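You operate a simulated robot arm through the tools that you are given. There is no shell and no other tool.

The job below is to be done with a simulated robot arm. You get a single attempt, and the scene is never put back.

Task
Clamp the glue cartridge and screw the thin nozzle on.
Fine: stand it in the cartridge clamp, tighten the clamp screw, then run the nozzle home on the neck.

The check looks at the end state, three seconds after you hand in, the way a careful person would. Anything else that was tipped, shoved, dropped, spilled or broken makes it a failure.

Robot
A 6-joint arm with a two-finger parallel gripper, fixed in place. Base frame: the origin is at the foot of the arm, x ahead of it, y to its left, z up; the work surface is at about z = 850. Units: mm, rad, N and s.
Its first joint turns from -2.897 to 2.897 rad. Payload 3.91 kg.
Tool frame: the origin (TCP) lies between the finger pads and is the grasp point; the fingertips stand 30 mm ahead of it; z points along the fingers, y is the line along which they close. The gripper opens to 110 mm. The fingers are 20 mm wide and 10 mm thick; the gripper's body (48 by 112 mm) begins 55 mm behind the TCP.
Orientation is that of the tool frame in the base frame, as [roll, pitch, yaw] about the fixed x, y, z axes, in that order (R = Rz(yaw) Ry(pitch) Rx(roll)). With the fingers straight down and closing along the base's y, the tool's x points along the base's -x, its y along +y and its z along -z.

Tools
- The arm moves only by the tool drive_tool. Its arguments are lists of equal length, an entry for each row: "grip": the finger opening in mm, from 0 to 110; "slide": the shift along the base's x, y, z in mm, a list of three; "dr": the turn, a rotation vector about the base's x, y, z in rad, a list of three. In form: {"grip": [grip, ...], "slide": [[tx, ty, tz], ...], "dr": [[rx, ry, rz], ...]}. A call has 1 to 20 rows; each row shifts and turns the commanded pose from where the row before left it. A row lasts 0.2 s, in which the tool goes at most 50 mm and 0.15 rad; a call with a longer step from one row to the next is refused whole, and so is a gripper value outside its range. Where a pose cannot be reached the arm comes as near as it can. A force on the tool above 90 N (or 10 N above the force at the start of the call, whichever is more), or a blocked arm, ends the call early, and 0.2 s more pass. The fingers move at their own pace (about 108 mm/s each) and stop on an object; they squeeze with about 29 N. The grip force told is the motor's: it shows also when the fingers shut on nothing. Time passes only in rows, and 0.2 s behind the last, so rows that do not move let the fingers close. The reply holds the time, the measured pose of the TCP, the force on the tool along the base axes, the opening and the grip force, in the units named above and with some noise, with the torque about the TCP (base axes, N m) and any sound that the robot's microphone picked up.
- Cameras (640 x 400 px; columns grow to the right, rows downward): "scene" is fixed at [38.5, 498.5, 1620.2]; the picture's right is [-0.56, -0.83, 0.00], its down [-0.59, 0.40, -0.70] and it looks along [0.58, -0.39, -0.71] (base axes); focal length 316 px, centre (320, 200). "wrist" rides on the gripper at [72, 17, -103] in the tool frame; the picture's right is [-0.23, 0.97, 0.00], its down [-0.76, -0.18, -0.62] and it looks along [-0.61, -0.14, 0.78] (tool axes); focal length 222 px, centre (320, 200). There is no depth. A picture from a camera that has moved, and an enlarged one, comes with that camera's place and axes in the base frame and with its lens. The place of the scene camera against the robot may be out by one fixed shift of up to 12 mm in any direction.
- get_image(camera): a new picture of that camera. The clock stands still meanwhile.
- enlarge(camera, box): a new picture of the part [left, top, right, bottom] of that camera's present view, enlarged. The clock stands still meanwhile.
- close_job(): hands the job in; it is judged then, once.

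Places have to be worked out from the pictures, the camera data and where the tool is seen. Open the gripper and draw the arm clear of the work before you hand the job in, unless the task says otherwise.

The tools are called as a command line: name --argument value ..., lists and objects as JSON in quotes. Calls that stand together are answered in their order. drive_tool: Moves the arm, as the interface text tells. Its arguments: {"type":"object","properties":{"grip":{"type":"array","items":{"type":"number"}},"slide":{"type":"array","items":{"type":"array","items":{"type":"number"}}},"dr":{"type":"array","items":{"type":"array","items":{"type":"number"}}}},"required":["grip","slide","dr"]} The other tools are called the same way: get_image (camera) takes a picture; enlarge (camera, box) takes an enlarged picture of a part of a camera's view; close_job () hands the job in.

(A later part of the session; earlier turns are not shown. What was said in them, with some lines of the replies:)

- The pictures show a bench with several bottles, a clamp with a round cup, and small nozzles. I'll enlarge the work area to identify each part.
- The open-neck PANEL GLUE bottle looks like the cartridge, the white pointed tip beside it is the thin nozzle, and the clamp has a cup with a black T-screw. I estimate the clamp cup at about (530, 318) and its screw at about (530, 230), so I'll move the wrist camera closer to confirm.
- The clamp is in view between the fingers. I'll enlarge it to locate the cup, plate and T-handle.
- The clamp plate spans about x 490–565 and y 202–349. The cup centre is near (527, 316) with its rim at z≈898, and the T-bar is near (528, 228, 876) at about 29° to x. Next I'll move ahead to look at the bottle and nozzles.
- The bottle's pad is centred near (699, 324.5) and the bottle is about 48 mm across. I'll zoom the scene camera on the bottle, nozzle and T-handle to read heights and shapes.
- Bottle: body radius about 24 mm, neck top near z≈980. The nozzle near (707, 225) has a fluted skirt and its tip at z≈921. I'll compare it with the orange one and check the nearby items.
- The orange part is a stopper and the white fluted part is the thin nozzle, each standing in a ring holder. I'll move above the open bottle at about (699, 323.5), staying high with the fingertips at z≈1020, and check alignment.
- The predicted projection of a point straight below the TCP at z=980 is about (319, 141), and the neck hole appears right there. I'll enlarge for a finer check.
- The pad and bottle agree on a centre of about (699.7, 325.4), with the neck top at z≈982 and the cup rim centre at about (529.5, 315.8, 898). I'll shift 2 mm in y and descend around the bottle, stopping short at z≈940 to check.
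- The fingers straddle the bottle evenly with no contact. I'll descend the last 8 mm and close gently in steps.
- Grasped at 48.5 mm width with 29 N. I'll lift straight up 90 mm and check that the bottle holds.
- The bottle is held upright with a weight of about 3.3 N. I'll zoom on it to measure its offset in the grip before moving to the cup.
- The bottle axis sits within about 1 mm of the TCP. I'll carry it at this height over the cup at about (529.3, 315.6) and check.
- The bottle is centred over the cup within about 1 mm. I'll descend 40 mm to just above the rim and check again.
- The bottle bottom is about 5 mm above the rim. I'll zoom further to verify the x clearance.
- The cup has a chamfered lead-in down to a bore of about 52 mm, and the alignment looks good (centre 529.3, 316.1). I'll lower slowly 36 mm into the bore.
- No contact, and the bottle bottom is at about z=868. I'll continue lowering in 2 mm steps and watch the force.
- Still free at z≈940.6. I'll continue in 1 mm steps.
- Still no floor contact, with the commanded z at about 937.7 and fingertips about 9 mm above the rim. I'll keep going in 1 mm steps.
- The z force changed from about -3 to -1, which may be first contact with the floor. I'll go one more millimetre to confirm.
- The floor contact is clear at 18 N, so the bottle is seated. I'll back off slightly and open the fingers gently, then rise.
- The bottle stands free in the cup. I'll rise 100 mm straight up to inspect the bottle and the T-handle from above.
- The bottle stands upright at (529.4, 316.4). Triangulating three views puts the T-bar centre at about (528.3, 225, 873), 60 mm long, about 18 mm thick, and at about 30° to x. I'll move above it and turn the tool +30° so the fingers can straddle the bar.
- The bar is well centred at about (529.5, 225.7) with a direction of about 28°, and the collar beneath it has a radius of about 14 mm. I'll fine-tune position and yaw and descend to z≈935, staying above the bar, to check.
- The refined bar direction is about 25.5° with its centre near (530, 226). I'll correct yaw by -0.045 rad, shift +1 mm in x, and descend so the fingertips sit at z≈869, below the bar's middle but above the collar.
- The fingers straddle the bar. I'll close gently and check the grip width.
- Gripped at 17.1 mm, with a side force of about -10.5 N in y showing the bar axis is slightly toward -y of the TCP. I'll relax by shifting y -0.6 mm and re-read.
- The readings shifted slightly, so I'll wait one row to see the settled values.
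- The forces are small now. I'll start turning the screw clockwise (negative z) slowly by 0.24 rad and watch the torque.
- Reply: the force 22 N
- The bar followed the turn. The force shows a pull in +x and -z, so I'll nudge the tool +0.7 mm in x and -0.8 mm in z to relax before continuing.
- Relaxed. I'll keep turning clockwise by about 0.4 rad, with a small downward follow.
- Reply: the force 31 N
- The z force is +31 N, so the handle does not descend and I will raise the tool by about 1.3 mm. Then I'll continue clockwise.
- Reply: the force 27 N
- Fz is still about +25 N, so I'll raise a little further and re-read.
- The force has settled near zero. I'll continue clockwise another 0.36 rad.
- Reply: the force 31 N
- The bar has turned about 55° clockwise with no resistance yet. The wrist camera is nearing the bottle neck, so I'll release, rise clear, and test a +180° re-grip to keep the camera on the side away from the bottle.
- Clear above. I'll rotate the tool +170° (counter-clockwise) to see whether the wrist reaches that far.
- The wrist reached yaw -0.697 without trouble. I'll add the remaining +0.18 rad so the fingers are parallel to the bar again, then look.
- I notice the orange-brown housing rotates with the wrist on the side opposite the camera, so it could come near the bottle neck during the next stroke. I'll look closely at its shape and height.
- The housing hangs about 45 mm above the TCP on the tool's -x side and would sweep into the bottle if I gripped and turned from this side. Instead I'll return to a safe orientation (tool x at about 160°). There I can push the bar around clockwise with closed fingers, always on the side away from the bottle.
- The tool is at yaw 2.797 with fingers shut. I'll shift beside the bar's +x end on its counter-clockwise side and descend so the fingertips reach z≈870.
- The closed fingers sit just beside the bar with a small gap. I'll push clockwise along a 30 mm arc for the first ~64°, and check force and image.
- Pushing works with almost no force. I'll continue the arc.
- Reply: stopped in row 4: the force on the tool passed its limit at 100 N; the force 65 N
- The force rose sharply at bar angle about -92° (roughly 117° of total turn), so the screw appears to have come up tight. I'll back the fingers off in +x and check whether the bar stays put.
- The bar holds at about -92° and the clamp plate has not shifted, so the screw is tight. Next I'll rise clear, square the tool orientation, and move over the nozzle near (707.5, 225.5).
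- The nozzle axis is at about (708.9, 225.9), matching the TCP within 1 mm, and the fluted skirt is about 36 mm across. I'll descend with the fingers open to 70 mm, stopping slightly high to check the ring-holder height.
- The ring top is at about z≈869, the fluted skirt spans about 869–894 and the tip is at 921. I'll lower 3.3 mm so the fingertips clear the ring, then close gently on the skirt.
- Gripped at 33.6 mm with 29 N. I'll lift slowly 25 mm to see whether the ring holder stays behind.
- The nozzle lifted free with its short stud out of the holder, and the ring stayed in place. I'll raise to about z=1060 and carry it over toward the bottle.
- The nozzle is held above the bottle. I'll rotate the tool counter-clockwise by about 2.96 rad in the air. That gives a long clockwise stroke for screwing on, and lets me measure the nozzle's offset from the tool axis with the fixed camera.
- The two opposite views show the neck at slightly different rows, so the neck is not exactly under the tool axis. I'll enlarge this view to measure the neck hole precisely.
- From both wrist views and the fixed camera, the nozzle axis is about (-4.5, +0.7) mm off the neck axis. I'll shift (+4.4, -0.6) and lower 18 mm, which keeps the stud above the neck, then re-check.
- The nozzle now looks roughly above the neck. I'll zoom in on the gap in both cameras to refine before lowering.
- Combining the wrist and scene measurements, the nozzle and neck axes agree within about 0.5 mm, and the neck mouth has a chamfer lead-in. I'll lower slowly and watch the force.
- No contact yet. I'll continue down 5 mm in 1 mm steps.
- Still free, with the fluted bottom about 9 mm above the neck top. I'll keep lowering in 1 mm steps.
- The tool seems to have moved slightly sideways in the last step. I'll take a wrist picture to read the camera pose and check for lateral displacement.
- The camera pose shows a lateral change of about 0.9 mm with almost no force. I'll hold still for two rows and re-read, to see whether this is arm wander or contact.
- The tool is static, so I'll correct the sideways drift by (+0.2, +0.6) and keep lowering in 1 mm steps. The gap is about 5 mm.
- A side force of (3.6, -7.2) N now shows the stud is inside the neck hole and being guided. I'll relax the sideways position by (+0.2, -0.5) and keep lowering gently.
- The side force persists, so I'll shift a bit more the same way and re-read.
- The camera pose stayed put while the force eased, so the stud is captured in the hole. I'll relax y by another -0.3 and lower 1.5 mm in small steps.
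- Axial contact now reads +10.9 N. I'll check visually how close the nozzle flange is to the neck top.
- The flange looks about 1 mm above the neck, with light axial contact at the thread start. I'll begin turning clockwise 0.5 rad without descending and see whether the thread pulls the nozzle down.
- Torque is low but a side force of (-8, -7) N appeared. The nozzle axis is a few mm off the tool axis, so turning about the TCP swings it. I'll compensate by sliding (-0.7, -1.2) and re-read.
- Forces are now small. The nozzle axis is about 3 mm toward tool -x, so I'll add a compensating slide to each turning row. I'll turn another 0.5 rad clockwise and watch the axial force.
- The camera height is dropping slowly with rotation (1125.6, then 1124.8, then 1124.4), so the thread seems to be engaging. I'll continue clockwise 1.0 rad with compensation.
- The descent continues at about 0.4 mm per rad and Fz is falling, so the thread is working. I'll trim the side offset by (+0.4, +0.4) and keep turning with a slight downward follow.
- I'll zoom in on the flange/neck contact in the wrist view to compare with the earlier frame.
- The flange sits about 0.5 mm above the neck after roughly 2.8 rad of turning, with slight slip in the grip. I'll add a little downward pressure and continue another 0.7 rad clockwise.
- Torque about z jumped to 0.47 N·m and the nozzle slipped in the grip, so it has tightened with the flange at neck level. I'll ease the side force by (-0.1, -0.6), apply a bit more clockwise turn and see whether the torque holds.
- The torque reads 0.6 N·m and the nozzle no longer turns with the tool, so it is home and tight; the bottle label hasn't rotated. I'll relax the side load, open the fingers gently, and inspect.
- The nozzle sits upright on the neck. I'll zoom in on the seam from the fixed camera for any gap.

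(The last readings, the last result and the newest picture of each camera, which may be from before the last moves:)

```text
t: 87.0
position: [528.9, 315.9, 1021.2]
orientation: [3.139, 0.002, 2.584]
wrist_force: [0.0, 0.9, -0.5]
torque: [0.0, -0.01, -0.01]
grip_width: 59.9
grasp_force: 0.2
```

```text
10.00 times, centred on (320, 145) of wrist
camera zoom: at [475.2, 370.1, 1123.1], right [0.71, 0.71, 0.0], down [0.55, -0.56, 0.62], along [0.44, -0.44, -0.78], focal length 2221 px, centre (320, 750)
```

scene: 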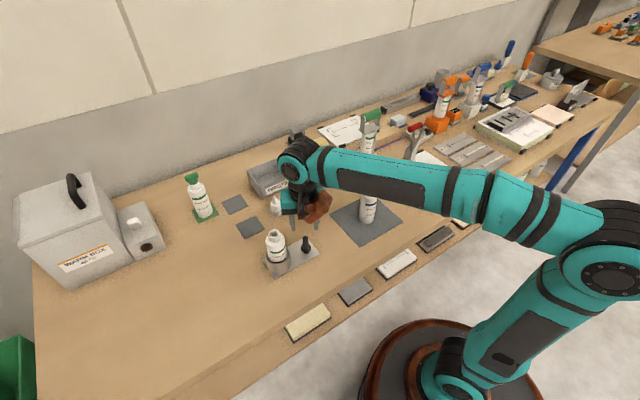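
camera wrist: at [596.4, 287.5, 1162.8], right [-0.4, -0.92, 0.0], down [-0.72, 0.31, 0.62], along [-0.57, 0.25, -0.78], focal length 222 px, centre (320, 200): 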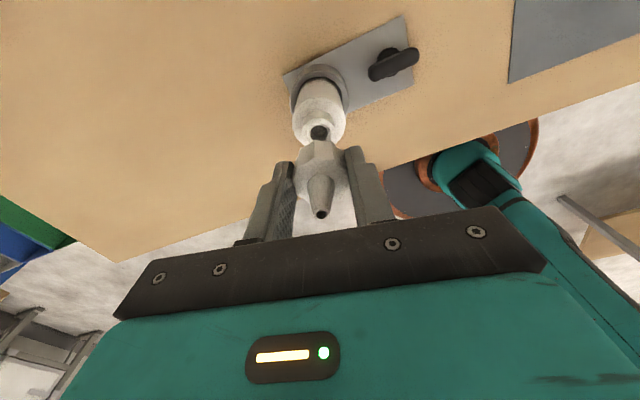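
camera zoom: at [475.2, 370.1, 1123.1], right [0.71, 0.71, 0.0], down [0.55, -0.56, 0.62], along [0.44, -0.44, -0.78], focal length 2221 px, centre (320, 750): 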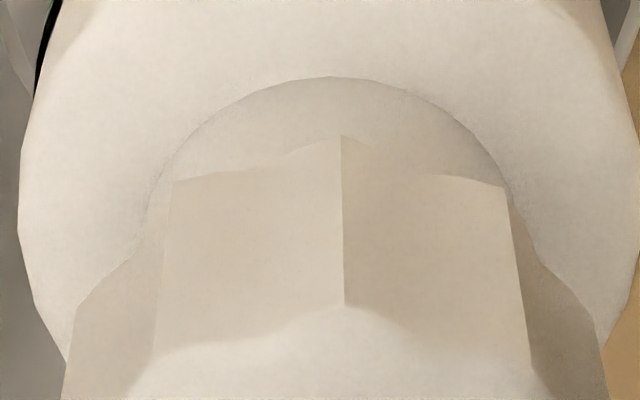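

The geometry puts the flange bottom at z≈986.4, matching the neck top. To be sure it is fully home, I'll centre the open gripper on the nozzle axis, rotate back two flutes, re-grip and test-turn once more.

drive_tool --grip '[60, 60, 60, 60, 60, 60, 60, 60, 60, 60, 60]' --slide '[[1.5, -0.5, 0], [1.5, -0.4, 0], [0, 0, 0], [0, 0, 0], [0, 0, 0], [0, 0, 0], [0, 0, 0], [0, 0, 0], [0, 0, 0], [0, 0, 0], [0, 0, 0]]' --dr '[[0, 0, 0], [0, 0, 0], [0, 0, 0.1362], [0, 0, 0.1362], [0, 0, 0.1362], [0, 0, 0.1362], [0, 0, 0.1362], [0, 0, 0.1362], [0, 0, 0.1362], [0, 0, 0.1362], [0, 0, 0.1362]]'

enlarge --camera "wrist" --box '[260, 80, 380, 220]'

enlarge --camera "scene" --box '[250, 200, 330, 280]'

```text
t: 89.5
position: [531.6, 315.6, 1020.4]
orientation: [3.14, 0.002, -2.473]
wrist_force: [0.0, -0.3, -0.3]
torque: [0.0, -0.02, -0.01]
grip_width: 60.0
grasp_force: 0.1
```

```text
2.86 times, centred on (320, 150) of wrist
camera zoom: at [463.6, 284.8, 1122.5], right [-0.43, 0.91, 0.0], down [0.71, 0.33, 0.62], along [0.56, 0.27, -0.78], focal length 635 px, centre (320, 343)
```

zoom: 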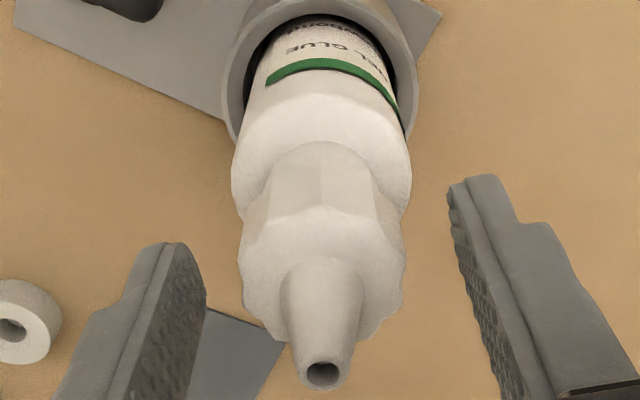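

```text
5.00 times, centred on (290, 240) of scene
camera zoom: at [38.5, 498.5, 1620.2], right [-0.56, -0.83, 0.0], down [-0.59, 0.4, -0.7], along [0.58, -0.39, -0.71], focal length 1580 px, centre (470, 0)
```

zoom: 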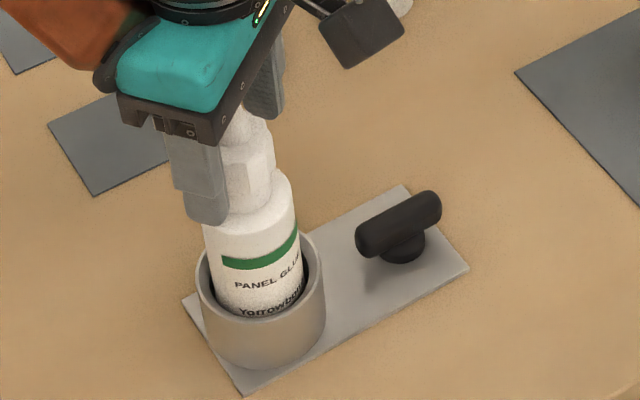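

The gripper is centred on the nozzle at (530.6, 316.1). I'll close gently and test-turn clockwise 0.3 rad.

drive_tool --grip '[50, 42, 38, 36, 34, 31, 28, 28]' --slide '[[0, 0.3, 0], [0, 0, 0], [0, 0, 0], [0, 0, 0], [0, 0, 0], [0, 0, 0], [0, 0, 0], [0, 0, 0]]' --dr '[[0, 0, 0], [0, 0, 0], [0, 0, 0], [0, 0, 0], [0, 0, 0], [0, 0, 0], [0, 0, 0], [0, 0, 0]]'

drive_tool --grip '[28, 28, 28, 28, 28]' --slide '[[0, 0, 0], [0, 0, 0], [0, 0, 0], [0, 0, 0], [0, 0, 0]]' --dr '[[0, 0, -0.04], [0, 0, -0.04], [0, 0, -0.04], [0, 0, -0.04], [0, 0, 0]]'

enlarge --camera "wrist" --box '[280, 90, 360, 210]'

```text
t: 91.2
position: [531.2, 317.2, 1020.1]
orientation: [3.14, 0.002, -2.475]
wrist_force: [-4.1, 5.7, -0.4]
torque: [0.01, 0.01, 0.14]
grip_width: 33.2
grasp_force: 28.7
```

```text
t: 92.5
position: [531.6, 315.6, 1020.5]
orientation: [-3.141, 0.004, -2.635]
wrist_force: [-6.2, 5.1, 0.0]
torque: [-0.08, -0.14, 0.41]
grip_width: 33.7
grasp_force: 28.9
```

```text
3.33 times, centred on (320, 150) of wrist
camera zoom: at [459.0, 296.5, 1123.1], right [-0.27, 0.96, 0.0], down [0.75, 0.21, 0.62], along [0.6, 0.17, -0.78], focal length 740 px, centre (320, 367)
```

zoom: 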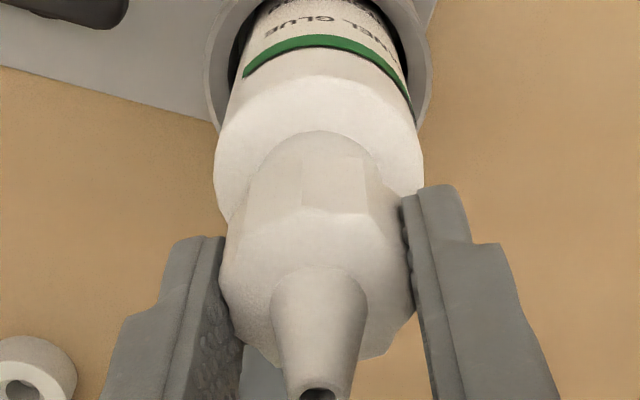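

Torque climbed immediately to 0.41 N·m over 0.16 rad without the nozzle following, so it is seated tight. I'll unwind slightly, open the fingers and lift straight up clear of the nozzle.

drive_tool --grip '[28, 28, 33, 37, 44, 54, 64, 64, 64, 64, 64, 64, 64]' --slide '[[0, 0, 0], [0, 0, 0], [0, 0, 0], [0, 0, 0], [0, 0, 0], [0, 0, 0], [0, 0, 0], [0, 0, 8], [0, 0, 15], [0, 0, 25], [0, 0, 30], [0, 0, 30], [0, 0, 20]]' --dr '[[0, 0, 0.04], [0, 0, 0.04], [0, 0, 0], [0, 0, 0], [0, 0, 0], [0, 0, 0], [0, 0, 0], [0, 0, 0], [0, 0, 0], [0, 0, 0], [0, 0, 0], [0, 0, 0], [0, 0, 0]]'

get_image --camera "scene"

enlarge --camera "scene" --box '[255, 200, 330, 280]'

get_image --camera "wrist"

```text
t: 95.2
position: [530.9, 315.9, 1149.5]
orientation: [3.139, 0.0, -2.556]
wrist_force: [-0.8, 0.4, 0.6]
torque: [-0.02, -0.01, -0.02]
grip_width: 64.1
grasp_force: 0.1
```

```text
taken
```

scene: 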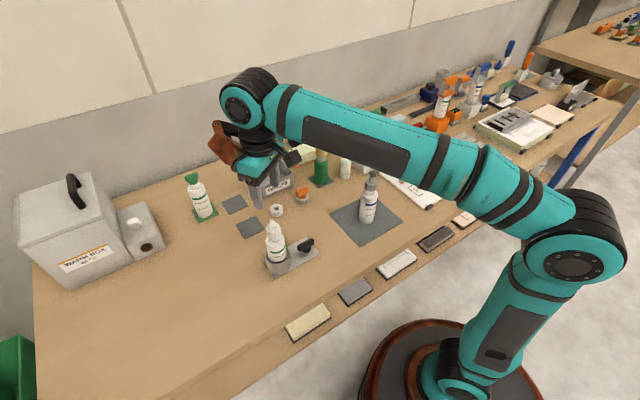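

```text
5.00 times, centred on (292, 240) of scene
camera zoom: at [38.5, 498.5, 1620.2], right [-0.56, -0.83, 0.0], down [-0.59, 0.4, -0.7], along [0.58, -0.39, -0.71], focal length 1580 px, centre (458, 0)
```

zoom: 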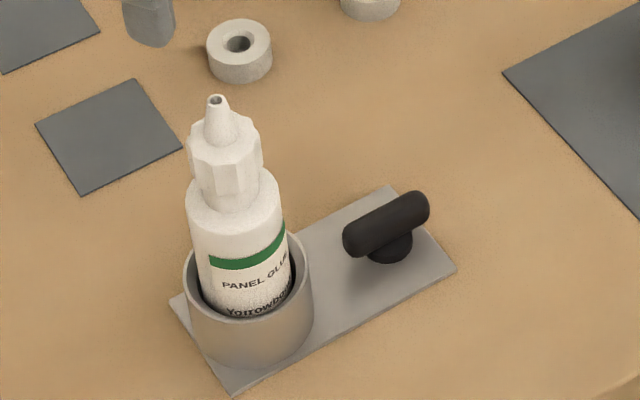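

```text
taken
camera wrist: at [461.3, 290.5, 1251.8], right [-0.35, 0.94, 0.0], down [0.73, 0.27, 0.62], along [0.58, 0.22, -0.78], focal length 222 px, centre (320, 200)
```

wrist: 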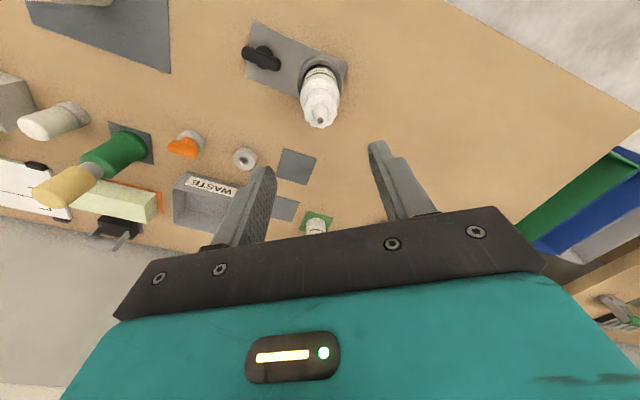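

The scene is tidy: bottle clamped, nozzle on, other items untouched. I'll take one last enlarged look at the nozzle seat and the screw before drawing clear.

enlarge --camera "wrist" --box '[290, 55, 355, 135]'

enlarge --camera "scene" --box '[264, 215, 300, 250]'

```text
5.00 times, centred on (322, 95) of wrist
camera zoom: at [461.3, 290.5, 1251.8], right [-0.35, 0.94, 0.0], down [0.73, 0.27, 0.62], along [0.58, 0.22, -0.78], focal length 1111 px, centre (308, 725)
```

zoom: 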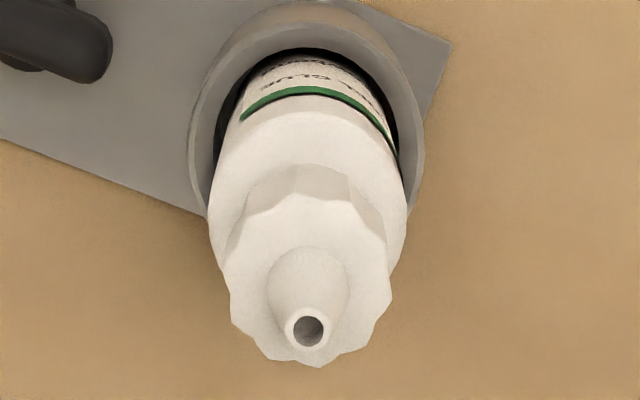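

```text
11.43 times, centred on (282, 232) of scene
camera zoom: at [38.5, 498.5, 1620.2], right [-0.56, -0.83, 0.0], down [-0.59, 0.4, -0.7], along [0.58, -0.39, -0.71], focal length 3611 px, centre (754, -171)
```

zoom: 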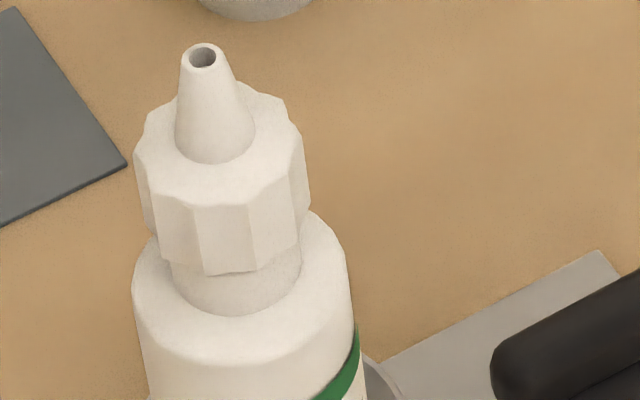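

The flange is flush with the neck top and the bottle and screw are in place. I'll draw the arm up and away with the gripper open.

drive_tool --grip '[70, 80, 90, 100, 110, 110, 110]' --slide '[[0, 0, 25], [0, 0, 35], [15, 0, 30], [25, 0, 10], [25, 0, 0], [10, 0, 0], [0, 0, 0]]' --dr '[[0, 0, -0.09], [0, 0, -0.1], [0, 0, -0.1], [0, 0, -0.1], [0, 0, -0.1], [0, 0, -0.09], [0, 0, 0]]'

get_image --camera "scene"

```text
t: 96.8
position: [606.6, 316.0, 1248.5]
orientation: [3.14, 0.002, -3.137]
wrist_force: [0.0, 0.1, -0.3]
torque: [0.01, 0.02, -0.03]
grip_width: 110.2
grasp_force: 0.0
```

```text
taken
```

scene: 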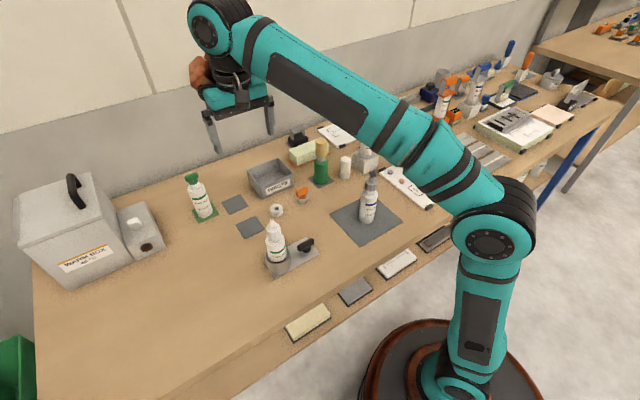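

The arm is clear with the gripper open. The cartridge stands in the tightened clamp with the thin nozzle home on its neck, and nothing else was disturbed, so I'm handing in the job.

close_job

```text
The job is handed in.
```

The glue cartridge is in the clamp with the screw tight, and the thin nozzle is screwed home on its neck. I've handed the job in, but no result has come back yet.

- **Cartridge:** the open PANEL GLUE bottle is standing on the floor of the clamp cup. It did not turn while I tightened the nozzle.
- **Clamp screw:** I turned it clockwise about 117° in total, until it stopped hard. The last push briefly hit the arm's force limit at 100 N. The clamp plate did not move, and the screw handle stayed put when I backed off.
- **Nozzle:** I turned it clockwise a little over half a turn. The tightening torque reached about 0.6 N·m before the nozzle began to slip in the fingers. When I gripped it again, it resisted straight away, and its flange looks level with the neck top to within about 1 mm.

The nozzle's ring holder and the other items look untouched in the last picture. The gripper is open and the arm is clear of the bench.
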